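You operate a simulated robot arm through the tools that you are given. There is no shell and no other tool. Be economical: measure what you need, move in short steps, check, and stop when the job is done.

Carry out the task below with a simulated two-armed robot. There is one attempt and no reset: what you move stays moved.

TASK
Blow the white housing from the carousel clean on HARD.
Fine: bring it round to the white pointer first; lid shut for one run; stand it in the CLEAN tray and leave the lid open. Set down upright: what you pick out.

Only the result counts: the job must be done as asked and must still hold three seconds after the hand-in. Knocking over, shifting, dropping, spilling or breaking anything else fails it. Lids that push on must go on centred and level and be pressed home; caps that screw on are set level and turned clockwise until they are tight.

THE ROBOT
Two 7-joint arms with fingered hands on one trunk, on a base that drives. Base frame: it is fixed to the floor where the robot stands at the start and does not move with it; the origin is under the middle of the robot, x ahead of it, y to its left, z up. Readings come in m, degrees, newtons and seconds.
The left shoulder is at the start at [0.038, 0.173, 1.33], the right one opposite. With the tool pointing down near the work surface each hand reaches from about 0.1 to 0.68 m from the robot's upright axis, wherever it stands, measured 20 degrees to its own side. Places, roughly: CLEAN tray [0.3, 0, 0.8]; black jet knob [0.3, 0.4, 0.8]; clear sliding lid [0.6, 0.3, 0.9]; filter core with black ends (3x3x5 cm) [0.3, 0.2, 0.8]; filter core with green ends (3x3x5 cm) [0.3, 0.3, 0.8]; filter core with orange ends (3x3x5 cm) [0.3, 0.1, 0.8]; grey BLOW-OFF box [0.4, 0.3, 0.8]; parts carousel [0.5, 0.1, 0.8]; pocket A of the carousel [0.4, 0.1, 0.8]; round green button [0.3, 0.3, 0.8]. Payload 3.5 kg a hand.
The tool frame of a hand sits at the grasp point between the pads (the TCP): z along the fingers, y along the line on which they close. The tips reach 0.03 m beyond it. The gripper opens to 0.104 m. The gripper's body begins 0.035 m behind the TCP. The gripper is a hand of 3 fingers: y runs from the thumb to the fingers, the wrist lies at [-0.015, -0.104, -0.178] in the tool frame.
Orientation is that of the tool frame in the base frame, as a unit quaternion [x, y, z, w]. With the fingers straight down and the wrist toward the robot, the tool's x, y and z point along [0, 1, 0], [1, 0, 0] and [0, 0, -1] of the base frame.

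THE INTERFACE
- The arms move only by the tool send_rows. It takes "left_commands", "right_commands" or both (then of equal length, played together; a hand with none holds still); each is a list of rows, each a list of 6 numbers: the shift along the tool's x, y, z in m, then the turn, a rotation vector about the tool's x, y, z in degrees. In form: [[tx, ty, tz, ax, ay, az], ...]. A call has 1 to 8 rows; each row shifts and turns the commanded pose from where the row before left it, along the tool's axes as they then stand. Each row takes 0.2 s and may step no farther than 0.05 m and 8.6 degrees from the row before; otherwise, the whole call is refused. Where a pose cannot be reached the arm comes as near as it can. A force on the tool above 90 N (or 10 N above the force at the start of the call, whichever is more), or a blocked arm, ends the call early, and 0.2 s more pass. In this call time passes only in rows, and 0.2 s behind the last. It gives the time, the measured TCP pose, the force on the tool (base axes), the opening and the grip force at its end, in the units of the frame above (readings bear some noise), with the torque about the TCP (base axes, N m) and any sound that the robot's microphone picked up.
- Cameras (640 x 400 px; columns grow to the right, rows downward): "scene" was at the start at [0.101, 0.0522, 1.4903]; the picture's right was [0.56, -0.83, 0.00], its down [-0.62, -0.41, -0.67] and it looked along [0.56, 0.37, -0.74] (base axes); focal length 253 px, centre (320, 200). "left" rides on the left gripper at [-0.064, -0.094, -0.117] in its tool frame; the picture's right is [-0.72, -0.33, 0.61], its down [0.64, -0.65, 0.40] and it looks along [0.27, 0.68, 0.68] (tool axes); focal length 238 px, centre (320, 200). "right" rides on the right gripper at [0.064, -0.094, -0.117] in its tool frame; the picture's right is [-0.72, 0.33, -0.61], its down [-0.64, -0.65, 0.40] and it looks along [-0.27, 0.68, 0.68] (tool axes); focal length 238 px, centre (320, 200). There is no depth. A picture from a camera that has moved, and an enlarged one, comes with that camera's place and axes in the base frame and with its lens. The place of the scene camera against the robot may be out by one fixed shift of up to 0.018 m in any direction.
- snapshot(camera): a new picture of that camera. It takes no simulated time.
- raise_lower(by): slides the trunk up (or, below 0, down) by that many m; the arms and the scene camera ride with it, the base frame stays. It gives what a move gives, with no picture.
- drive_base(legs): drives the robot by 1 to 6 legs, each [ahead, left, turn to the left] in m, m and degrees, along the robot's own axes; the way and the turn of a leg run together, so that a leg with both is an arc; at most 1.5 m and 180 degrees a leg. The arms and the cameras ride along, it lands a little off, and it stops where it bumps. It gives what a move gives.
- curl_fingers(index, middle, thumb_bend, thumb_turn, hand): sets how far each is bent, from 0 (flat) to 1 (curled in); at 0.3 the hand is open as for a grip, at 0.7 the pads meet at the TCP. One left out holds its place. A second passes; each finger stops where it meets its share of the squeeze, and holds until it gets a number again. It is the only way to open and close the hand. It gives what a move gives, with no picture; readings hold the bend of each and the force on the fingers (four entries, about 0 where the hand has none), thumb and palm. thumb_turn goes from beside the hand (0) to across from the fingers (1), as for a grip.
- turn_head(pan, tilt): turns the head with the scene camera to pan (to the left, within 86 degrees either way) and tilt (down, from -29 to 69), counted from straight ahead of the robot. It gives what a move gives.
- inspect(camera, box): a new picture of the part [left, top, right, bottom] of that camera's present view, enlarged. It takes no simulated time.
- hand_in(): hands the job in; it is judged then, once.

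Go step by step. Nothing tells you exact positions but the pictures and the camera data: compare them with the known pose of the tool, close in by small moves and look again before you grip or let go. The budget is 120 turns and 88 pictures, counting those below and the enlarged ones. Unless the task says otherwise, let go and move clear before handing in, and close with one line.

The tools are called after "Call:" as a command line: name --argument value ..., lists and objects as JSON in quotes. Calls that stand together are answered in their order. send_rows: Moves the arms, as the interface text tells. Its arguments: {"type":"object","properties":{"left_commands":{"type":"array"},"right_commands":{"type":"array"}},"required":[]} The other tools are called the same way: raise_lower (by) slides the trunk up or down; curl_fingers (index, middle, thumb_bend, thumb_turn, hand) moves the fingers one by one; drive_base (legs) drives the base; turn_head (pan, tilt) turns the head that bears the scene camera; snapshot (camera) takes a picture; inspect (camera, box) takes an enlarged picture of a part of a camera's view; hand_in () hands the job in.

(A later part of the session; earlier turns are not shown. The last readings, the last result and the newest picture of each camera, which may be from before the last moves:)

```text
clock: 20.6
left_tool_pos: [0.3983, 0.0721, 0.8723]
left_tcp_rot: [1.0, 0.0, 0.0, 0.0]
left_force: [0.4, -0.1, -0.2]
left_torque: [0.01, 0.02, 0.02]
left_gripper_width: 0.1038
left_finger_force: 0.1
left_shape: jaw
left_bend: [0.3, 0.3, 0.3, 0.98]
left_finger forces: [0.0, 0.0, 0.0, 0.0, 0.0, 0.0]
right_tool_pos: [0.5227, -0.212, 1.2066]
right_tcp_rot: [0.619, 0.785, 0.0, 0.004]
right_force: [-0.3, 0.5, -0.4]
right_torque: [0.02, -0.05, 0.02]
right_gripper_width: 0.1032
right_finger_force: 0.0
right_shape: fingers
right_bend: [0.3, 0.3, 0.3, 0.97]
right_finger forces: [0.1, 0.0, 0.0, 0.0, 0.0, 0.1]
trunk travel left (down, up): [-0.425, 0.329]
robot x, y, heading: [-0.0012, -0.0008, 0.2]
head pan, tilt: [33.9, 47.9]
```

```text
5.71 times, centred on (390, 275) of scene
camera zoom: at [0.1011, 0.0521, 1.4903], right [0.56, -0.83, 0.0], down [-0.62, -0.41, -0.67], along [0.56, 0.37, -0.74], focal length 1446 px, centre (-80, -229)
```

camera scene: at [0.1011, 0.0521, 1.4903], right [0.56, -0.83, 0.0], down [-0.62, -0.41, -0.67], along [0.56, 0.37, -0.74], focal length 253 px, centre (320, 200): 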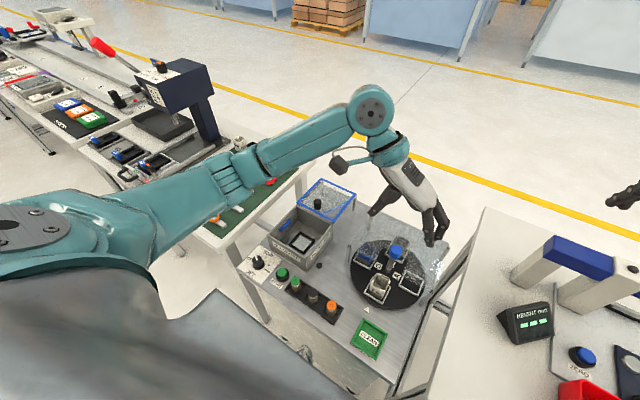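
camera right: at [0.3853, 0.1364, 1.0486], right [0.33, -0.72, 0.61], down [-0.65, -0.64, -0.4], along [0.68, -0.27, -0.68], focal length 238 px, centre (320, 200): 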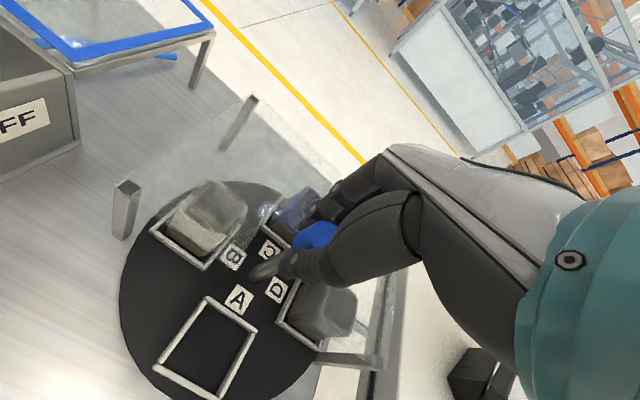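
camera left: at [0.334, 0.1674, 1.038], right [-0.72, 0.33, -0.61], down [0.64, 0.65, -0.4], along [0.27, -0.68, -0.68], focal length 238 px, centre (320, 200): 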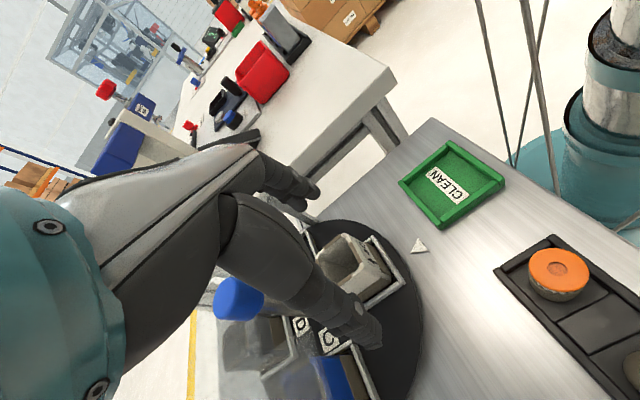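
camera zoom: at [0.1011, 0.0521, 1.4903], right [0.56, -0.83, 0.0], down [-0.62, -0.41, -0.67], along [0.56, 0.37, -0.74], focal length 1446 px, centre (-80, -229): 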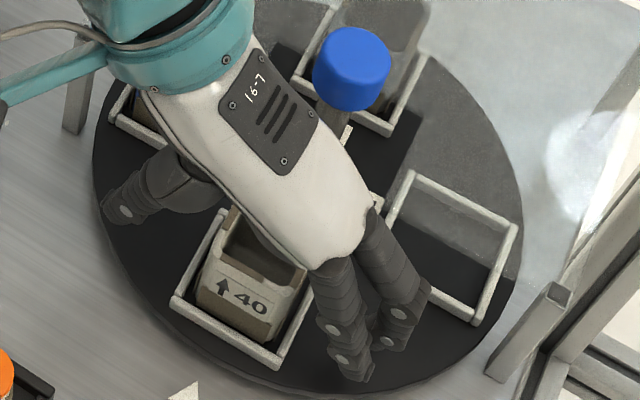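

Alignment looks good. I close the left hand.

Call:
curl_fingers --hand "left" --index 0.7 --middle 0.7 --thumb_bend 0.7

Call:
inspect --camera "scene" --box '[350, 240, 430, 310]'

Call:
inspect --camera "left" --box '[200, 150, 480, 400]'

```text
clock: 21.6
left_tool_pos: [0.3982, 0.074, 0.8742]
left_tcp_rot: [1.0, 0.0, 0.0, -0.001]
left_force: [0.3, -1.8, 0.2]
left_torque: [-0.08, -0.04, -0.06]
left_gripper_width: 0.0342
left_finger_force: 14.2
left_shape: fingers
left_bend: [0.6, 0.62, 0.57, 0.96]
left_finger forces: [7.3, 7.9, 0.0, 0.0, 14.3, 0.0]
right_tool_pos: [0.5219, -0.2116, 1.2065]
right_tcp_rot: [0.62, 0.785, 0.001, 0.003]
right_force: [-0.9, -0.1, -0.3]
right_torque: [-0.04, 0.02, -0.03]
right_gripper_width: 0.1028
right_finger_force: 0.1
right_shape: fingers
right_bend: [0.3, 0.3, 0.3, 0.97]
right_finger forces: [0.0, 0.0, 0.0, 0.0, 0.1, 0.0]
trunk travel left (down, up): [-0.425, 0.329]
robot x, y, heading: [-0.0006, -0.0005, 0.0]
head pan, tilt: [33.9, 47.9]
```

```text
5.71 times, centred on (390, 275) of scene
camera zoom: at [0.1012, 0.0521, 1.4903], right [0.56, -0.83, 0.0], down [-0.62, -0.41, -0.67], along [0.56, 0.37, -0.74], focal length 1446 px, centre (-80, -229)
```

zoom: 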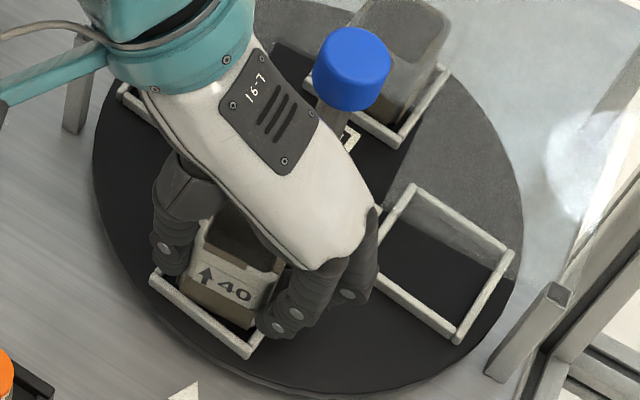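

```text
1.60 times, centred on (340, 275) of left
camera zoom: at [0.3336, 0.1674, 0.9898], right [-0.72, 0.33, -0.61], down [0.64, 0.65, -0.4], along [0.27, -0.68, -0.68], focal length 381 px, centre (288, 80)
```

zoom: 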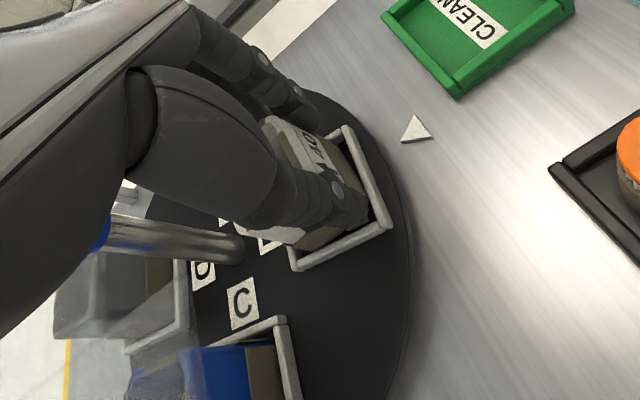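

Gripped, but the closing pulled the disc a few degrees off. I nudge it back toward the pointer before lifting.

Call:
send_rows --left_commands '[[0, 0.005, 0, 0, 0, 0], [0, 0.005, 0, 0, 0, 0]]'

Call:
inspect --camera "scene" --box '[350, 240, 430, 310]'

```text
clock: 22.2
left_tool_pos: [0.3987, 0.0635, 0.8738]
left_tcp_rot: [1.0, 0.0, 0.0, 0.0]
left_force: [0.2, -0.8, 0.5]
left_torque: [0.01, 0.01, 0.0]
left_gripper_width: 0.0338
left_finger_force: 13.5
left_shape: fingers
left_bend: [0.6, 0.63, 0.57, 0.95]
left_finger forces: [6.8, 7.2, 0.0, 0.1, 14.6, 0.0]
right_tool_pos: [0.5219, -0.2116, 1.2058]
right_tcp_rot: [0.62, 0.785, 0.001, 0.003]
right_force: [0.4, 0.5, -0.3]
right_torque: [0.0, -0.03, 0.03]
right_gripper_width: 0.1029
right_finger_force: 0.0
right_shape: fingers
right_bend: [0.3, 0.3, 0.3, 0.97]
right_finger forces: [0.0, 0.0, 0.1, 0.0, 0.0, 0.1]
trunk travel left (down, up): [-0.425, 0.329]
robot x, y, heading: [0.0031, 0.0014, -0.0]
head pan, tilt: [33.9, 47.9]
```

```text
5.71 times, centred on (390, 275) of scene
camera zoom: at [0.101, 0.0522, 1.4903], right [0.56, -0.83, 0.0], down [-0.62, -0.41, -0.67], along [0.56, 0.37, -0.74], focal length 1446 px, centre (-80, -229)
```

zoom: 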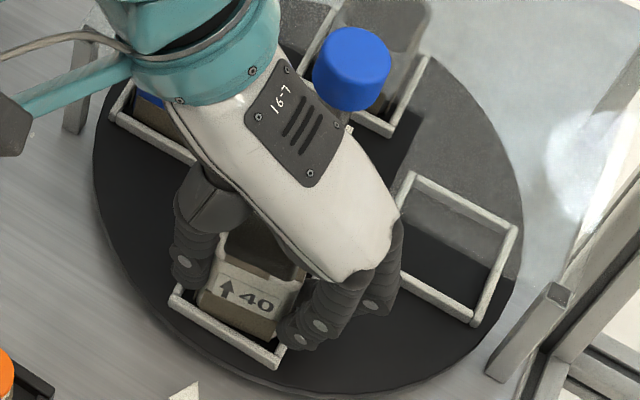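

The pocket is back at the pointer. I lift straight up.

Call:
send_rows --left_commands '[[0, 0, -0.02, 0, 0, 0], [0, 0, -0.04, 0, 0, 0], [0, 0, -0.04, 0, 0, 0], [0, 0, -0.04, 0, 0, 0], [0, 0, -0.04, 0, 0, 0]]'

Call:
snapshot --camera "scene"

Call:
snapshot --camera "right"

Call:
snapshot --camera "left"

```text
clock: 23.4
left_tool_pos: [0.3999, 0.0617, 1.055]
left_tcp_rot: [1.0, -0.001, 0.0, 0.0]
left_force: [0.9, 0.3, 0.4]
left_torque: [-0.03, 0.02, -0.01]
left_gripper_width: 0.0334
left_finger_force: 13.6
left_shape: fingers
left_bend: [0.6, 0.63, 0.58, 0.95]
left_finger forces: [6.0, 7.1, 0.0, 0.1, 13.7, 0.1]
right_tool_pos: [0.5221, -0.2122, 1.2055]
right_tcp_rot: [0.62, 0.785, 0.001, 0.003]
right_force: [1.4, 0.7, 0.0]
right_torque: [0.04, -0.01, 0.0]
right_gripper_width: 0.103
right_finger_force: 0.1
right_shape: fingers
right_bend: [0.3, 0.3, 0.3, 0.97]
right_finger forces: [0.1, 0.1, 0.0, 0.0, 0.1, 0.0]
trunk travel left (down, up): [-0.425, 0.329]
robot x, y, heading: [-0.0025, 0.0003, -0.1]
head pan, tilt: [33.9, 47.9]
```

```text
51 pictures are left
camera scene: at [0.1009, 0.0521, 1.4904], right [0.56, -0.83, 0.0], down [-0.62, -0.41, -0.67], along [0.56, 0.37, -0.74], focal length 253 px, centre (320, 200)
```

scene: 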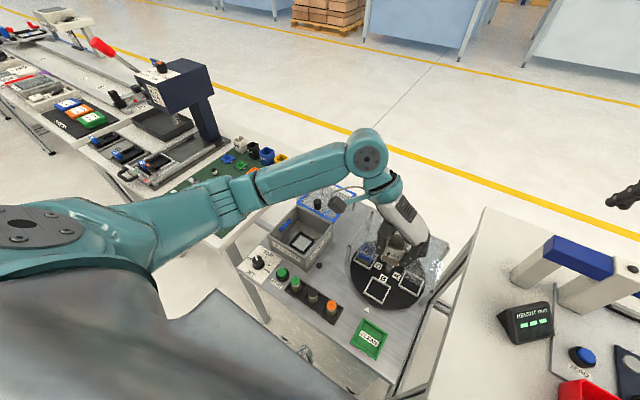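

```text
50 pictures are left
camera right: at [0.4137, -0.1698, 1.3214], right [0.48, -0.62, 0.62], down [-0.48, -0.78, -0.41], along [0.73, -0.1, -0.67], focal length 238 px, centre (320, 200)
```

right: 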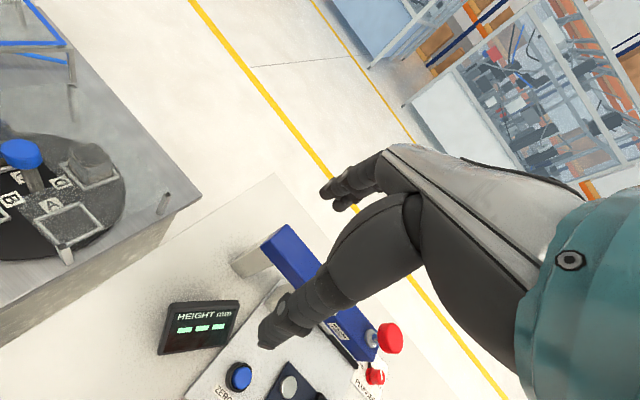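

```text
49 pictures are left
camera left: at [0.3351, 0.1568, 1.1707], right [-0.72, 0.33, -0.61], down [0.64, 0.65, -0.4], along [0.27, -0.68, -0.68], focal length 238 px, centre (320, 200)
```

left: 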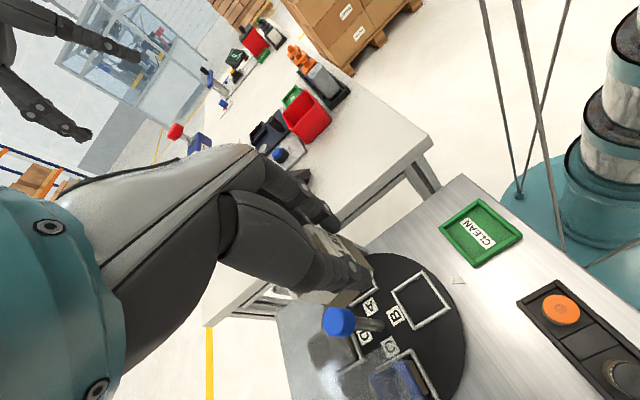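

Housing is held cleanly. The nest in the box works out at about (0.417, 0.328), axis-aligned. I carry the housing over it.

Call:
send_rows --left_commands '[[0.0024, -0.038, 0, 0, 0, 0], [0.0024, -0.038, 0, 0, 0, 0], [0.0024, -0.038, 0, 0, 0, 0], [0.0024, -0.038, 0, 0, 0, 0], [0.0024, -0.038, 0, 0, 0, 0], [0.0024, -0.038, 0, 0, 0, 0], [0.0024, -0.038, 0, 0, 0, 0]]'

Call:
inspect --camera "scene" --box '[240, 150, 370, 280]'

Call:
snapshot --camera "left"

```text
clock: 25.0
left_tool_pos: [0.4205, 0.3302, 1.0556]
left_tcp_rot: [1.0, -0.001, 0.0, 0.001]
left_force: [-0.5, 0.2, -0.3]
left_torque: [-0.01, 0.0, -0.01]
left_gripper_width: 0.0248
left_finger_force: 12.5
left_shape: fingers
left_bend: [0.65, 0.63, 0.59, 0.95]
left_finger forces: [3.8, 9.2, 0.1, 0.0, 11.4, 0.0]
right_tool_pos: [0.5213, -0.211, 1.2058]
right_tcp_rot: [0.62, 0.784, 0.002, 0.004]
right_force: [0.0, 0.9, 0.1]
right_torque: [-0.02, -0.02, -0.04]
right_gripper_width: 0.1027
right_finger_force: 0.1
right_shape: fingers
right_bend: [0.3, 0.3, 0.3, 0.97]
right_finger forces: [0.0, 0.0, 0.0, 0.0, 0.0, 0.1]
trunk travel left (down, up): [-0.425, 0.329]
robot x, y, heading: [0.0013, 0.0069, -0.2]
head pan, tilt: [33.9, 47.9]
```

```text
3.08 times, centred on (305, 215) of scene
camera zoom: at [0.101, 0.0528, 1.4903], right [0.56, -0.83, 0.0], down [-0.62, -0.41, -0.67], along [0.56, 0.37, -0.74], focal length 778 px, centre (366, 154)
```

zoom: 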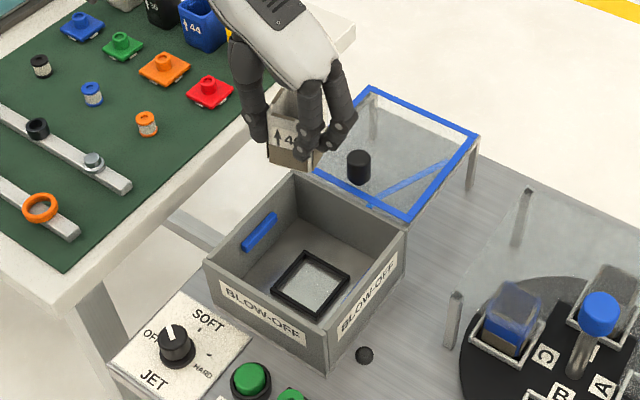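

```text
47 pictures are left
camera left: at [0.355, 0.4241, 1.1695], right [-0.72, 0.33, -0.61], down [0.64, 0.65, -0.4], along [0.27, -0.68, -0.68], focal length 238 px, centre (320, 200)
```

left: 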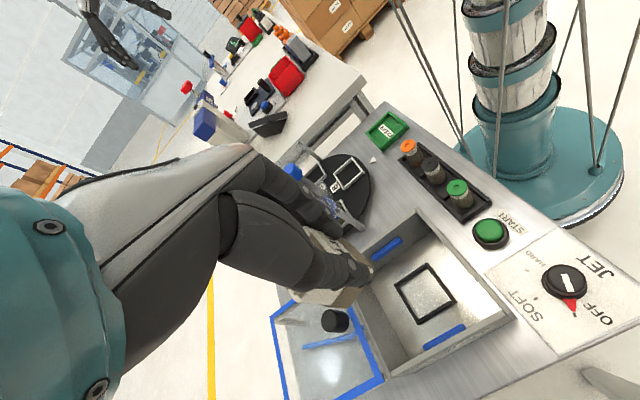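

I check how the housing sits in the grip.

Call:
inspect --camera "scene" --box '[280, 160, 330, 210]'

Call:
inspect --camera "left" --box '[260, 200, 400, 330]'

```text
8.00 times, centred on (305, 185) of scene
camera zoom: at [0.101, 0.0528, 1.4903], right [0.56, -0.83, 0.0], down [-0.62, -0.41, -0.67], along [0.56, 0.37, -0.74], focal length 2024 px, centre (440, 320)
```

zoom: 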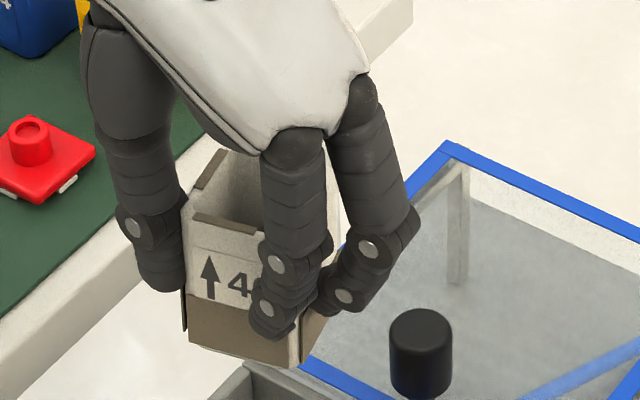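

```text
3.08 times, centred on (330, 265) of left
camera zoom: at [0.355, 0.4241, 1.1695], right [-0.72, 0.33, -0.61], down [0.64, 0.65, -0.4], along [0.27, -0.68, -0.68], focal length 733 px, centre (289, 0)
```

zoom: 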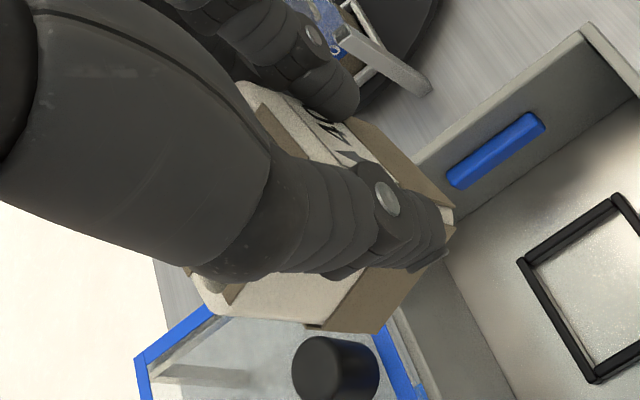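

The housing has yawed about 13° counter-clockwise in the grip (index slid to the front corner). I turn the hand 13° clockwise to square it with the nest and come lower.

Call:
send_rows --left_commands '[[-0.0105, 0.001, 0.02, 0, 0, 0], [0, 0, 0.02, 0, 0, 4.5], [0, 0, 0.02, 0, 0, 4.5], [0, 0, 0.02, 0, 0, 4]]'

Call:
inspect --camera "scene" --box '[270, 180, 350, 260]'

Call:
inspect --camera "left" --box '[240, 180, 460, 380]'

```text
clock: 26.0
left_tool_pos: [0.4074, 0.3291, 0.9745]
left_tcp_rot: [0.993, -0.114, 0.0, 0.0]
left_force: [0.2, 0.5, -0.4]
left_torque: [0.03, -0.01, 0.02]
left_gripper_width: 0.0249
left_finger_force: 12.5
left_shape: fingers
left_bend: [0.65, 0.63, 0.59, 0.95]
left_finger forces: [3.7, 9.2, 0.0, 0.1, 11.6, 0.0]
right_tool_pos: [0.5217, -0.2109, 1.2041]
right_tcp_rot: [0.62, 0.784, 0.0, 0.002]
right_force: [0.9, -0.9, 0.1]
right_torque: [-0.02, 0.04, -0.05]
right_gripper_width: 0.1029
right_finger_force: 0.0
right_shape: fingers
right_bend: [0.3, 0.3, 0.3, 0.97]
right_finger forces: [0.0, 0.1, 0.0, 0.0, 0.1, 0.1]
trunk travel left (down, up): [-0.425, 0.329]
robot x, y, heading: [-0.0, -0.0042, -0.1]
head pan, tilt: [33.9, 47.9]
```

```text
5.00 times, centred on (310, 220) of scene
camera zoom: at [0.1015, 0.0521, 1.4903], right [0.56, -0.83, 0.0], down [-0.62, -0.41, -0.67], along [0.56, 0.37, -0.74], focal length 1265 px, centre (370, 100)
```

zoom: 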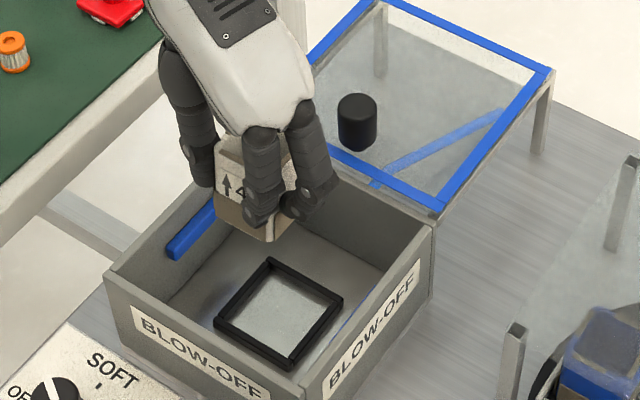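

```text
2.00 times, centred on (350, 280) of left
camera zoom: at [0.3667, 0.4348, 1.0906], right [-0.63, 0.48, -0.61], down [0.77, 0.49, -0.4], along [0.11, -0.73, -0.68], focal length 477 px, centre (260, 40)
```

zoom: 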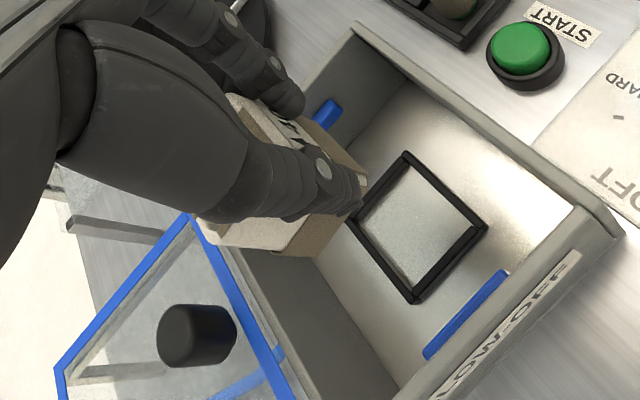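

Aligned within a few mm. I lower further and check again.

Call:
send_rows --left_commands '[[0.001, 0.002, 0.025, 0, 0, 0], [0, 0, 0.025, 0, 0, 0]]'

Call:
inspect --camera "scene" --box '[280, 200, 340, 260]'

Call:
inspect --camera "left" --box '[240, 180, 460, 380]'

```text
clock: 26.6
left_tool_pos: [0.4077, 0.3275, 0.9265]
left_tcp_rot: [0.994, -0.113, 0.0, 0.0]
left_force: [0.9, 0.6, -0.3]
left_torque: [-0.01, 0.05, -0.01]
left_gripper_width: 0.0248
left_finger_force: 11.8
left_shape: fingers
left_bend: [0.66, 0.63, 0.59, 0.95]
left_finger forces: [3.5, 9.2, 0.0, 0.1, 11.4, 0.1]
right_tool_pos: [0.5219, -0.2115, 1.206]
right_tcp_rot: [0.619, 0.785, 0.001, 0.003]
right_force: [-0.6, -0.4, 0.4]
right_torque: [0.02, 0.01, 0.02]
right_gripper_width: 0.1029
right_finger_force: 0.0
right_shape: fingers
right_bend: [0.3, 0.3, 0.3, 0.97]
right_finger forces: [0.1, 0.0, 0.1, 0.0, 0.1, 0.1]
trunk travel left (down, up): [-0.425, 0.329]
robot x, y, heading: [-0.0012, 0.003, -0.0]
head pan, tilt: [33.9, 47.9]
```

```text
6.67 times, centred on (310, 230) of scene
camera zoom: at [0.1012, 0.0522, 1.4903], right [0.56, -0.83, 0.0], down [-0.62, -0.41, -0.67], along [0.56, 0.37, -0.74], focal length 1687 px, centre (387, 0)
```

zoom: 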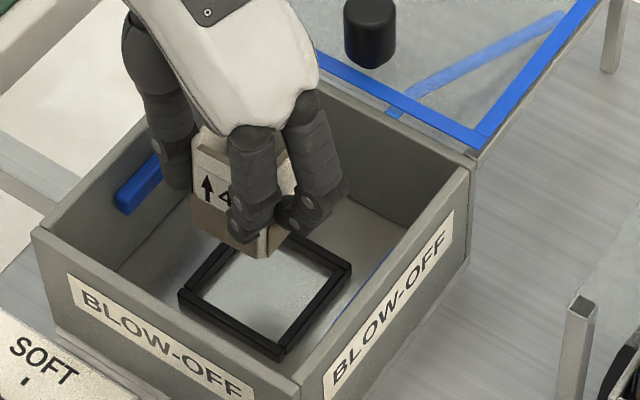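

```text
2.00 times, centred on (350, 280) of left
camera zoom: at [0.3659, 0.4336, 1.041], right [-0.63, 0.48, -0.61], down [0.77, 0.49, -0.4], along [0.11, -0.73, -0.68], focal length 477 px, centre (260, 40)
```

zoom: 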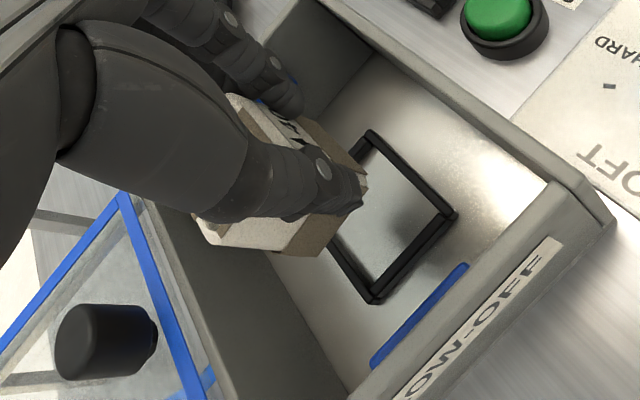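

Still aligned. I lower toward contact in small steps.

Call:
send_rows --left_commands '[[0, 0, 0.02, 0, 0, 0], [0, 0, 0.012, 0, 0, 0]]'

Call:
inspect --camera "scene" --box '[280, 200, 340, 260]'

Call:
inspect --camera "left" --box '[240, 180, 460, 380]'

```text
clock: 27.2
left_tool_pos: [0.409, 0.3269, 0.8935]
left_tcp_rot: [0.994, -0.113, -0.001, 0.0]
left_force: [-0.1, -0.5, -0.2]
left_torque: [0.01, 0.0, -0.03]
left_gripper_width: 0.0244
left_finger_force: 12.2
left_shape: fingers
left_bend: [0.66, 0.63, 0.59, 0.95]
left_finger forces: [3.6, 9.2, 0.0, 0.1, 11.4, 0.1]
right_tool_pos: [0.5207, -0.2116, 1.206]
right_tcp_rot: [0.62, 0.785, 0.0, 0.003]
right_force: [0.3, 0.0, 0.1]
right_torque: [0.02, -0.01, -0.03]
right_gripper_width: 0.1031
right_finger_force: 0.0
right_shape: fingers
right_bend: [0.3, 0.3, 0.3, 0.97]
right_finger forces: [0.1, 0.0, 0.0, 0.1, 0.1, 0.1]
trunk travel left (down, up): [-0.425, 0.329]
robot x, y, heading: [-0.0052, -0.0011, 0.1]
head pan, tilt: [33.9, 47.9]
```

```text
6.67 times, centred on (310, 230) of scene
camera zoom: at [0.101, 0.0522, 1.4903], right [0.56, -0.83, 0.0], down [-0.62, -0.41, -0.67], along [0.56, 0.37, -0.74], focal length 1687 px, centre (387, 0)
```

zoom: 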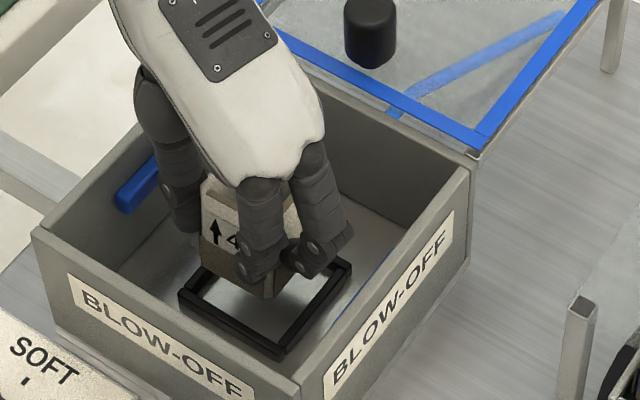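

```text
2.00 times, centred on (350, 280) of left
camera zoom: at [0.3663, 0.4326, 1.0092], right [-0.63, 0.48, -0.61], down [0.77, 0.49, -0.4], along [0.11, -0.73, -0.68], focal length 477 px, centre (260, 40)
```

zoom: 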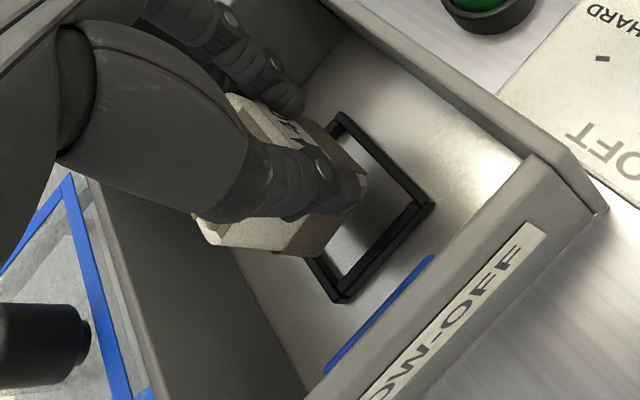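

Tracking into the nest. About 28 mm remain; I go on 20 mm.

Call:
send_rows --left_commands '[[0, 0, 0.01, 0, 0, 0], [0, 0, 0.01, 0, 0, 0]]'

Call:
inspect --camera "scene" --box '[280, 200, 340, 260]'

```text
clock: 27.8
left_tool_pos: [0.4069, 0.3274, 0.8726]
left_tcp_rot: [0.994, -0.113, -0.001, 0.0]
left_force: [-0.2, 0.7, -0.6]
left_torque: [-0.01, -0.03, 0.02]
left_gripper_width: 0.0248
left_finger_force: 12.3
left_shape: fingers
left_bend: [0.66, 0.63, 0.59, 0.95]
left_finger forces: [3.6, 9.3, 0.0, 0.1, 11.4, 0.1]
right_tool_pos: [0.5217, -0.2113, 1.2054]
right_tcp_rot: [0.62, 0.785, 0.001, 0.003]
right_force: [-0.2, 0.0, 0.4]
right_torque: [0.04, -0.03, 0.04]
right_gripper_width: 0.1029
right_finger_force: 0.1
right_shape: fingers
right_bend: [0.3, 0.3, 0.3, 0.97]
right_finger forces: [0.0, 0.1, 0.0, 0.0, 0.0, 0.0]
trunk travel left (down, up): [-0.425, 0.329]
robot x, y, heading: [0.0049, 0.0028, 0.3]
head pan, tilt: [33.9, 47.9]
```

```text
6.67 times, centred on (310, 230) of scene
camera zoom: at [0.1011, 0.0522, 1.4903], right [0.56, -0.83, 0.0], down [-0.62, -0.41, -0.67], along [0.56, 0.37, -0.74], focal length 1687 px, centre (387, 0)
```

zoom: 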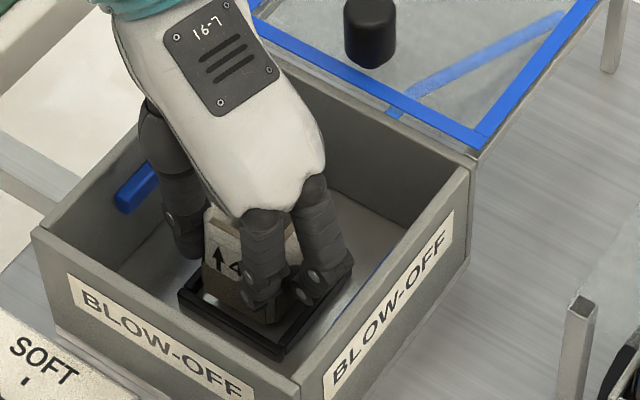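

Call:
send_rows --left_commands '[[0.001, 0, 0.005, 0, 0, 0], [0, 0, 0.004, 0, 0, 0]]'

Call:
inspect --camera "scene" --box '[290, 220, 330, 260]'

```text
clock: 28.4
left_tool_pos: [0.4068, 0.3251, 0.8636]
left_tcp_rot: [0.994, -0.113, 0.001, 0.0]
left_force: [-0.4, 0.3, 1.7]
left_torque: [-0.06, -0.04, -0.06]
left_gripper_width: 0.0243
left_finger_force: 12.5
left_shape: fingers
left_bend: [0.66, 0.63, 0.59, 0.95]
left_finger forces: [3.9, 9.8, 0.0, 0.0, 11.6, 0.0]
right_tool_pos: [0.5217, -0.2111, 1.2054]
right_tcp_rot: [0.62, 0.785, 0.001, 0.003]
right_force: [0.1, 0.5, -0.2]
right_torque: [-0.02, -0.02, 0.0]
right_gripper_width: 0.103
right_finger_force: 0.0
right_shape: fingers
right_bend: [0.3, 0.3, 0.3, 0.97]
right_finger forces: [0.1, 0.0, 0.1, 0.0, 0.0, 0.1]
trunk travel left (down, up): [-0.425, 0.329]
robot x, y, heading: [0.0026, -0.0026, 0.3]
head pan, tilt: [33.9, 47.9]
```

```text
10.00 times, centred on (310, 240) of scene
camera zoom: at [0.1006, 0.0521, 1.4904], right [0.56, -0.83, 0.0], down [-0.62, -0.41, -0.67], along [0.56, 0.37, -0.74], focal length 2530 px, centre (420, -200)
```

zoom: 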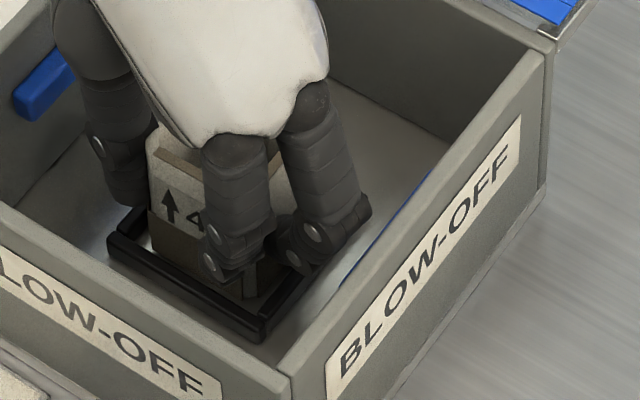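

Light contact has begun (1.7 N). I go 2 mm further to confirm it's on the floor.

Call:
send_rows --left_commands '[[0, 0, 0.002, 0, 0, 0]]'

Call:
inspect --camera "left" --box '[240, 180, 440, 380]'

```text
clock: 28.8
left_tool_pos: [0.4069, 0.3259, 0.8635]
left_tcp_rot: [0.994, -0.113, 0.001, 0.001]
left_force: [-0.4, 0.9, 5.3]
left_torque: [-0.08, -0.07, 0.0]
left_gripper_width: 0.0244
left_finger_force: 14.1
left_shape: fingers
left_bend: [0.66, 0.63, 0.59, 0.95]
left_finger forces: [4.3, 10.3, 0.0, 0.0, 12.7, 0.1]
right_tool_pos: [0.5197, -0.2115, 1.2065]
right_tcp_rot: [0.62, 0.785, 0.001, 0.003]
right_force: [-0.4, 0.1, -0.3]
right_torque: [0.01, -0.01, 0.01]
right_gripper_width: 0.1024
right_finger_force: 0.0
right_shape: fingers
right_bend: [0.3, 0.3, 0.3, 0.97]
right_finger forces: [0.0, 0.0, 0.1, 0.1, 0.0, 0.1]
trunk travel left (down, up): [-0.425, 0.329]
robot x, y, heading: [0.0003, 0.0028, 0.2]
head pan, tilt: [33.9, 47.9]
```

```text
2.00 times, centred on (340, 280) of left
camera zoom: at [0.3652, 0.4322, 0.9789], right [-0.63, 0.48, -0.61], down [0.77, 0.49, -0.4], along [0.11, -0.73, -0.68], focal length 477 px, centre (280, 40)
```

zoom: 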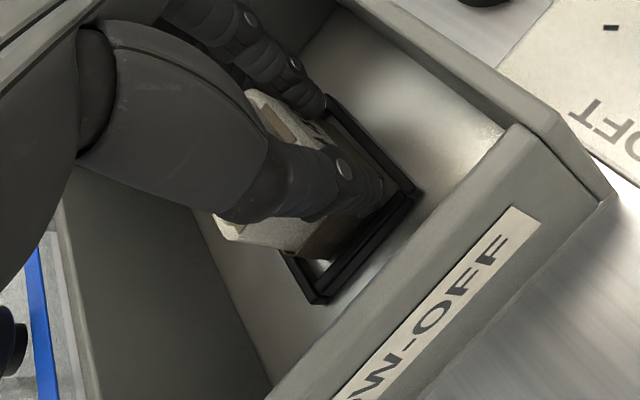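

It sits inside the nest. I release with a partial opening.

Call:
curl_fingers --hand "left" --index 0.46 --middle 0.46 --thumb_bend 0.44

Call:
inspect --camera "scene" --box '[290, 220, 330, 260]'

```text
clock: 29.8
left_tool_pos: [0.4077, 0.327, 0.8629]
left_tcp_rot: [0.994, -0.113, -0.001, 0.0]
left_force: [0.8, 5.2, -3.3]
left_torque: [0.04, 0.04, 0.04]
left_gripper_width: 0.0645
left_finger_force: 3.2
left_shape: fingers
left_bend: [0.46, 0.49, 0.44, 0.97]
left_finger forces: [0.0, 6.2, 0.1, 0.0, 0.1, 0.0]
right_tool_pos: [0.5222, -0.2103, 1.2073]
right_tcp_rot: [0.62, 0.785, 0.001, 0.003]
right_force: [0.4, 0.1, -0.1]
right_torque: [0.02, 0.03, -0.01]
right_gripper_width: 0.1027
right_finger_force: 0.1
right_shape: fingers
right_bend: [0.3, 0.3, 0.3, 0.97]
right_finger forces: [0.1, 0.0, 0.0, 0.0, 0.0, 0.0]
trunk travel left (down, up): [-0.425, 0.329]
robot x, y, heading: [0.0034, 0.0033, 0.0]
head pan, tilt: [33.9, 47.9]
```

```text
10.00 times, centred on (310, 240) of scene
camera zoom: at [0.1012, 0.0531, 1.4903], right [0.56, -0.83, 0.0], down [-0.62, -0.41, -0.67], along [0.56, 0.37, -0.74], focal length 2530 px, centre (420, -200)
```

zoom: 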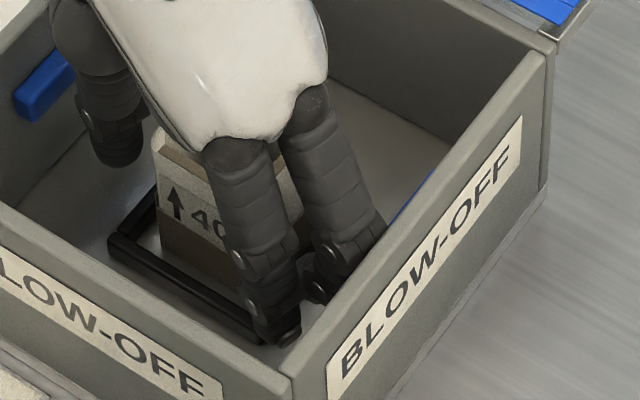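

The middle finger touches a bar or wall; I close slightly and lift straight up.

Call:
curl_fingers --hand "left" --index 0.5 --middle 0.52

Call:
send_rows --left_commands '[[0, 0, -0.01, 0, 0, 0], [0, 0, -0.02, 0, 0, 0], [0, 0, -0.03, 0, 0, 0]]'

Call:
inspect --camera "scene" --box '[280, 200, 340, 260]'

```text
clock: 30.8
left_tool_pos: [0.4064, 0.3263, 0.8623]
left_tcp_rot: [0.993, -0.115, 0.001, 0.0]
left_force: [-0.6, 0.3, 0.0]
left_torque: [-0.02, -0.02, -0.01]
left_gripper_width: 0.0599
left_finger_force: 0.0
left_shape: fingers
left_bend: [0.5, 0.52, 0.44, 0.97]
left_finger forces: [0.1, 0.0, 0.0, 0.0, 0.0, 0.0]
right_tool_pos: [0.5225, -0.2112, 1.2045]
right_tcp_rot: [0.62, 0.785, 0.001, 0.003]
right_force: [0.7, 0.0, -0.4]
right_torque: [0.0, 0.01, 0.04]
right_gripper_width: 0.103
right_finger_force: 0.0
right_shape: fingers
right_bend: [0.3, 0.3, 0.3, 0.97]
right_finger forces: [0.0, 0.0, 0.0, 0.0, 0.0, 0.0]
trunk travel left (down, up): [-0.425, 0.329]
robot x, y, heading: [-0.0011, -0.0015, 0.1]
head pan, tilt: [33.9, 47.9]
```

```text
clock: 31.6
left_tool_pos: [0.4087, 0.325, 0.9227]
left_tcp_rot: [0.994, -0.113, 0.001, 0.001]
left_force: [0.2, 0.0, 0.2]
left_torque: [0.04, 0.01, 0.03]
left_gripper_width: 0.0598
left_finger_force: 0.1
left_shape: fingers
left_bend: [0.5, 0.52, 0.44, 0.97]
left_finger forces: [0.0, 0.0, 0.1, 0.0, 0.1, 0.0]
right_tool_pos: [0.5212, -0.2116, 1.206]
right_tcp_rot: [0.619, 0.785, 0.001, 0.003]
right_force: [0.5, 0.6, -0.4]
right_torque: [0.03, 0.0, 0.0]
right_gripper_width: 0.1028
right_finger_force: 0.0
right_shape: fingers
right_bend: [0.3, 0.3, 0.3, 0.97]
right_finger forces: [0.1, 0.0, 0.0, 0.0, 0.1, 0.0]
trunk travel left (down, up): [-0.425, 0.329]
robot x, y, heading: [0.0008, -0.0009, 0.4]
head pan, tilt: [33.9, 47.9]
```

```text
6.67 times, centred on (310, 230) of scene
camera zoom: at [0.1008, 0.0521, 1.4904], right [0.56, -0.83, 0.0], down [-0.62, -0.41, -0.67], along [0.56, 0.37, -0.74], focal length 1687 px, centre (387, 0)
```

zoom: 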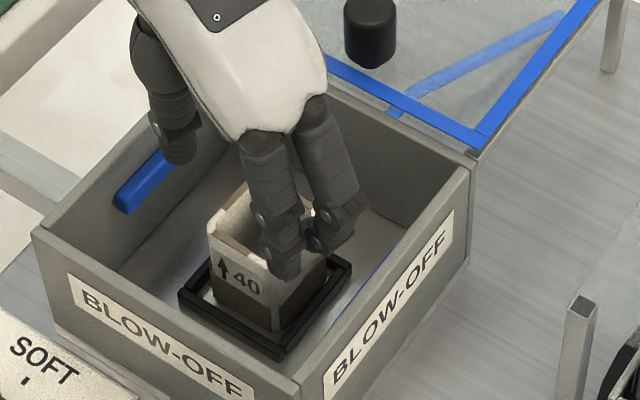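

The housing stands upright in the nest. Next is the jet knob at about (0.292, 0.394): OFF must go to HARD, about 115° clockwise seen from above. I lift, move over it and swing the wrist back to get turning range.

Call:
send_rows --left_commands '[[0, 0, -0.04, 0, 0, 0], [0, 0, -0.04, 0, 0, 0], [-0.0432, -0.0137, 0, 0, 0, 0], [-0.0432, -0.0137, 0, 0, 0, 0], [-0.0432, -0.0137, 0, 0, 0, 0]]'

Call:
send_rows --left_commands '[[0, 0, 0, 0, 0, -8.5], [0, 0, 0, 0, 0, -8.5], [0, 0, 0, 0, 0, -8.5], [0, 0, 0, 0, 0, -8.5], [0, 0, 0, 0, 0, -8.5], [0, 0, 0, 0, 0, -8.5], [0, 0, 0, 0, 0, -8.5], [0, 0, 0, 0, 0, -8.5]]'

Call:
send_rows --left_commands '[[0, 0, 0, 0, 0, -8.5], [0, 0, 0, 0, 0, -8.5], [0, 0, 0, 0, 0, -8.5], [0, 0, 0, 0, 0, -8.5], [0, 0, 0, 0, 0, -8.5], [0, 0, 0, 0, 0, -8.5], [0, 0, 0, 0, 0, -8.5]]'

Call:
inspect --camera "scene" --box '[200, 180, 360, 300]'

Call:
snapshot --camera "left"

```text
clock: 32.8
left_tool_pos: [0.2935, 0.3969, 1.0025]
left_tcp_rot: [0.994, -0.113, 0.001, 0.0]
left_force: [-0.8, 0.0, 1.2]
left_torque: [0.0, 0.01, -0.01]
left_gripper_width: 0.0599
left_finger_force: 0.0
left_shape: fingers
left_bend: [0.5, 0.52, 0.44, 0.97]
left_finger forces: [0.0, 0.1, 0.0, 0.0, 0.0, 0.1]
right_tool_pos: [0.5206, -0.2108, 1.2064]
right_tcp_rot: [0.62, 0.785, 0.001, 0.003]
right_force: [0.0, 0.9, 0.9]
right_torque: [0.02, -0.03, 0.01]
right_gripper_width: 0.1026
right_finger_force: 0.0
right_shape: fingers
right_bend: [0.3, 0.3, 0.3, 0.97]
right_finger forces: [0.1, 0.0, 0.0, 0.0, 0.0, 0.0]
trunk travel left (down, up): [-0.425, 0.329]
robot x, y, heading: [0.0023, 0.0008, 0.2]
head pan, tilt: [33.9, 47.9]
```

```text
clock: 34.6
left_tool_pos: [0.2898, 0.3948, 1.002]
left_tcp_rot: [0.886, 0.463, 0.0, 0.0]
left_force: [0.7, -0.2, 0.7]
left_torque: [0.0, -0.01, -0.02]
left_gripper_width: 0.0596
left_finger_force: 0.0
left_shape: fingers
left_bend: [0.5, 0.52, 0.44, 0.97]
left_finger forces: [0.0, 0.0, 0.1, 0.0, 0.0, 0.0]
right_tool_pos: [0.5214, -0.2114, 1.2059]
right_tcp_rot: [0.62, 0.785, 0.002, 0.003]
right_force: [-0.3, 0.3, 0.0]
right_torque: [-0.01, 0.03, -0.01]
right_gripper_width: 0.1028
right_finger_force: 0.0
right_shape: fingers
right_bend: [0.3, 0.3, 0.3, 0.97]
right_finger forces: [0.0, 0.1, 0.0, 0.0, 0.0, 0.0]
trunk travel left (down, up): [-0.425, 0.329]
robot x, y, heading: [-0.0033, -0.0023, 0.0]
head pan, tilt: [33.9, 47.9]
```

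```text
clock: 36.2
left_tool_pos: [0.2912, 0.3946, 1.0007]
left_tcp_rot: [0.54, 0.842, 0.0, 0.0]
left_force: [-0.9, -0.5, -0.3]
left_torque: [-0.01, 0.03, 0.01]
left_gripper_width: 0.0599
left_finger_force: 0.0
left_shape: fingers
left_bend: [0.5, 0.52, 0.44, 0.97]
left_finger forces: [0.0, 0.0, 0.1, 0.0, 0.0, 0.1]
right_tool_pos: [0.5228, -0.2109, 1.2057]
right_tcp_rot: [0.62, 0.784, 0.002, 0.003]
right_force: [-0.4, -0.5, 0.0]
right_torque: [-0.02, 0.01, -0.03]
right_gripper_width: 0.1031
right_finger_force: 0.0
right_shape: fingers
right_bend: [0.3, 0.3, 0.3, 0.97]
right_finger forces: [0.0, 0.0, 0.1, 0.0, 0.0, 0.1]
trunk travel left (down, up): [-0.425, 0.329]
robot x, y, heading: [-0.0021, -0.0022, -0.2]
head pan, tilt: [33.9, 47.9]
```

```text
3.33 times, centred on (280, 240) of scene
camera zoom: at [0.1012, 0.0518, 1.4903], right [0.56, -0.83, 0.0], down [-0.62, -0.41, -0.67], along [0.56, 0.37, -0.74], focal length 843 px, centre (453, 67)
```

zoom: 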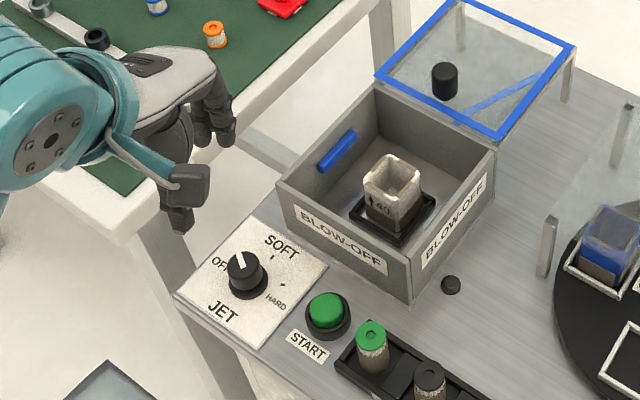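

```text
32 pictures are left
camera left: at [0.2315, 0.2966, 1.1175], right [0.0, -0.79, -0.61], down [-0.86, 0.31, -0.4], along [0.51, 0.53, -0.68], focal length 238 px, centre (320, 200)
```

left: 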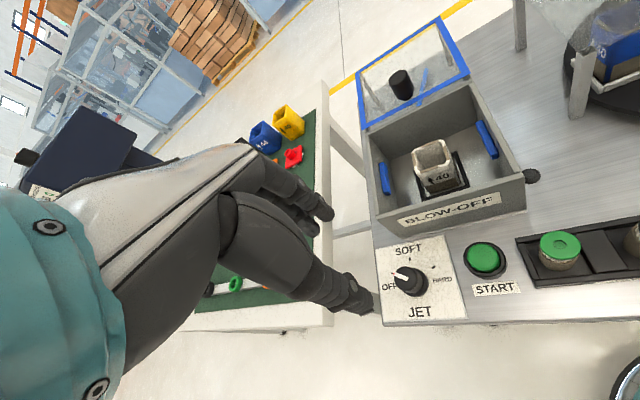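

The housing is seen upright in the nest. I'm over the jet knob with yaw +25°; I descend toward it.

Call:
send_rows --left_commands '[[0, 0, 0.04, 0, 0, 0], [0, 0, 0.04, 0, 0, 0], [0, 0, 0.04, 0, 0, 0], [0, 0, 0.015, 0, 0, 0]]'

Call:
inspect --camera "left" --box '[240, 180, 480, 400]'

Call:
inspect --camera "scene" --box '[230, 230, 310, 300]'

```text
clock: 37.2
left_tool_pos: [0.2919, 0.3982, 0.868]
left_tcp_rot: [0.542, 0.841, 0.0, 0.0]
left_force: [0.4, 0.5, 0.2]
left_torque: [0.0, -0.01, -0.01]
left_gripper_width: 0.0595
left_finger_force: 0.0
left_shape: fingers
left_bend: [0.5, 0.52, 0.44, 0.97]
left_finger forces: [0.1, 0.0, 0.0, 0.0, 0.0, 0.0]
right_tool_pos: [0.5224, -0.2114, 1.2067]
right_tcp_rot: [0.62, 0.785, 0.0, 0.002]
right_force: [0.0, -0.1, 0.2]
right_torque: [-0.01, -0.02, 0.02]
right_gripper_width: 0.103
right_finger_force: 0.0
right_shape: fingers
right_bend: [0.3, 0.3, 0.3, 0.97]
right_finger forces: [0.1, 0.0, 0.0, 0.1, 0.0, 0.1]
trunk travel left (down, up): [-0.425, 0.329]
robot x, y, heading: [-0.0001, 0.0013, 0.2]
head pan, tilt: [33.9, 47.9]
```

```text
1.82 times, centred on (360, 290) of left
camera zoom: at [0.232, 0.2992, 0.9832], right [0.0, -0.79, -0.61], down [-0.86, 0.31, -0.4], along [0.51, 0.53, -0.68], focal length 433 px, centre (247, 36)
```

zoom: 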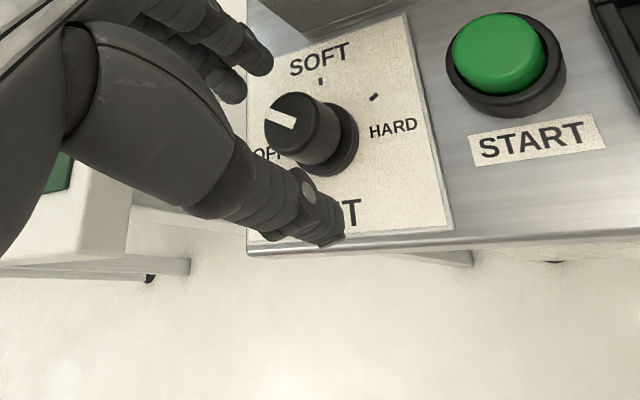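

```text
5.71 times, centred on (270, 265) of scene
camera zoom: at [0.1009, 0.0522, 1.4904], right [0.56, -0.83, 0.0], down [-0.62, -0.41, -0.67], along [0.56, 0.37, -0.74], focal length 1446 px, centre (606, -171)
```

zoom: 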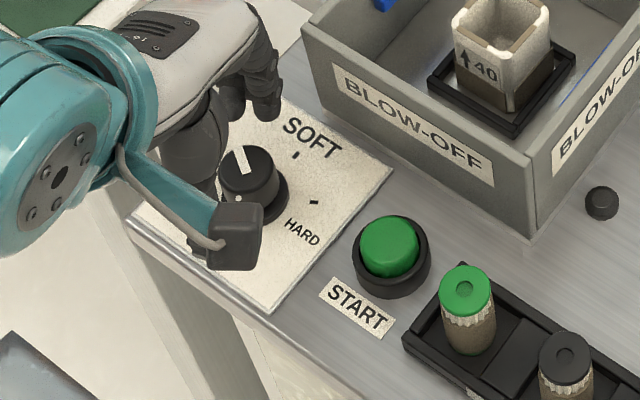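

The knob is between thumb and fingers. I lower 20 mm and grip.

Call:
send_rows --left_commands '[[-0.003, 0, 0.01, 0, 0, 0], [0, 0, 0.01, 0, 0, 0]]'

Call:
curl_fingers --hand "left" --index 0.72 --middle 0.72 --thumb_bend 0.7

Call:
inspect --camera "scene" --box '[230, 230, 310, 300]'

```text
clock: 37.8
left_tool_pos: [0.292, 0.3926, 0.8477]
left_tcp_rot: [0.541, 0.841, 0.001, 0.001]
left_force: [-1.0, 0.3, 0.3]
left_torque: [-0.01, 0.02, -0.01]
left_gripper_width: 0.0598
left_finger_force: 0.0
left_shape: fingers
left_bend: [0.5, 0.52, 0.44, 0.97]
left_finger forces: [0.1, 0.0, 0.1, 0.0, 0.0, 0.0]
right_tool_pos: [0.5213, -0.2114, 1.2054]
right_tcp_rot: [0.62, 0.785, 0.001, 0.002]
right_force: [-0.2, 0.6, 0.4]
right_torque: [0.02, 0.02, 0.02]
right_gripper_width: 0.1029
right_finger_force: 0.0
right_shape: fingers
right_bend: [0.3, 0.3, 0.3, 0.97]
right_finger forces: [0.1, 0.0, 0.0, 0.1, 0.0, 0.1]
trunk travel left (down, up): [-0.425, 0.329]
robot x, y, heading: [-0.0016, -0.0019, -0.0]
head pan, tilt: [33.9, 47.9]
```

```text
clock: 38.8
left_tool_pos: [0.2941, 0.3947, 0.8473]
left_tcp_rot: [0.541, 0.841, -0.001, 0.0]
left_force: [10.3, 8.5, -3.0]
left_torque: [0.16, -0.17, -0.01]
left_gripper_width: 0.021
left_finger_force: 12.3
left_shape: fingers
left_bend: [0.59, 0.65, 0.64, 0.97]
left_finger forces: [10.7, 7.9, 0.1, 0.0, 5.5, 0.0]
right_tool_pos: [0.5225, -0.2094, 1.2045]
right_tcp_rot: [0.62, 0.785, 0.001, 0.002]
right_force: [0.8, 0.4, 0.6]
right_torque: [-0.01, -0.02, 0.03]
right_gripper_width: 0.1031
right_finger_force: 0.1
right_shape: fingers
right_bend: [0.3, 0.3, 0.3, 0.97]
right_finger forces: [0.1, 0.1, 0.0, 0.1, 0.1, 0.0]
trunk travel left (down, up): [-0.425, 0.329]
robot x, y, heading: [-0.0008, 0.0013, 0.2]
head pan, tilt: [33.9, 47.9]
```

```text
5.71 times, centred on (270, 265) of scene
camera zoom: at [0.1025, 0.0534, 1.4902], right [0.56, -0.83, 0.0], down [-0.62, -0.41, -0.67], along [0.56, 0.37, -0.74], focal length 1446 px, centre (606, -171)
```

zoom: 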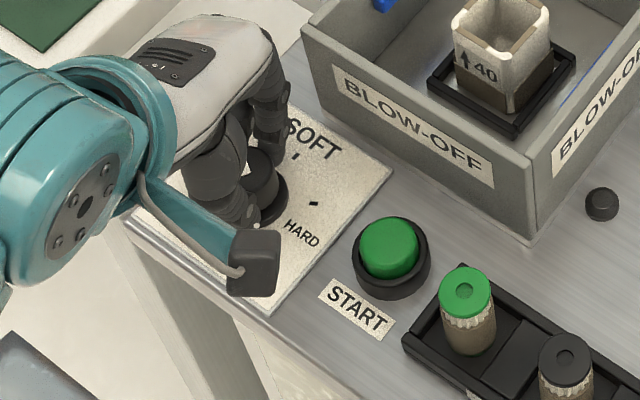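

Gripped; I turn clockwise (positive about tool z) 64°, then check.

Call:
send_rows --left_commands '[[0, 0.003, 0, 0, 0, 8], [0, 0, 0, 0, 0, 8], [0, 0, 0, 0, 0, 8], [0, 0, 0, 0, 0, 8], [0, 0, 0, 0, 0, 8], [0, 0, 0, 0, 0, 8], [0, 0, 0, 0, 0, 8], [0, 0, 0, 0, 0, 8]]'

Call:
inspect --camera "scene" --box '[230, 230, 310, 300]'

```text
clock: 40.6
left_tool_pos: [0.297, 0.3938, 0.8465]
left_tcp_rot: [0.904, 0.427, -0.001, 0.0]
left_force: [9.6, -4.5, -4.0]
left_torque: [-0.02, -0.23, 0.06]
left_gripper_width: 0.0211
left_finger_force: 11.9
left_shape: fingers
left_bend: [0.59, 0.66, 0.64, 0.97]
left_finger forces: [10.2, 7.6, 0.0, 0.1, 6.0, 0.0]
right_tool_pos: [0.5232, -0.2123, 1.2045]
right_tcp_rot: [0.62, 0.785, 0.001, 0.001]
right_force: [0.9, -0.2, -0.5]
right_torque: [0.02, 0.0, 0.02]
right_gripper_width: 0.1027
right_finger_force: 0.0
right_shape: fingers
right_bend: [0.3, 0.3, 0.3, 0.97]
right_finger forces: [0.1, 0.0, 0.1, 0.0, 0.0, 0.0]
trunk travel left (down, up): [-0.425, 0.329]
robot x, y, heading: [0.0025, 0.0006, 0.0]
head pan, tilt: [33.9, 47.9]
```

```text
5.71 times, centred on (270, 265) of scene
camera zoom: at [0.1023, 0.052, 1.4902], right [0.56, -0.83, 0.0], down [-0.62, -0.41, -0.67], along [0.56, 0.37, -0.74], focal length 1446 px, centre (606, -171)
```

zoom: 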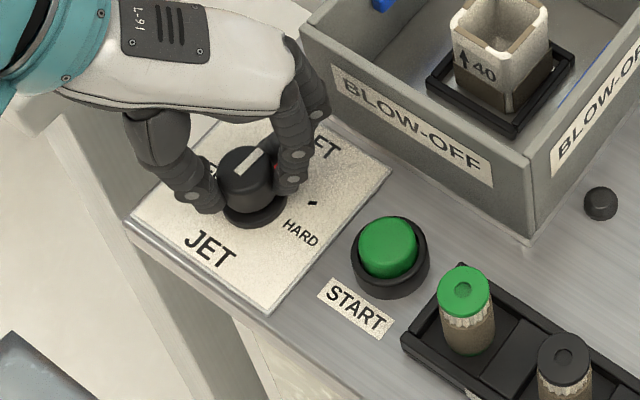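

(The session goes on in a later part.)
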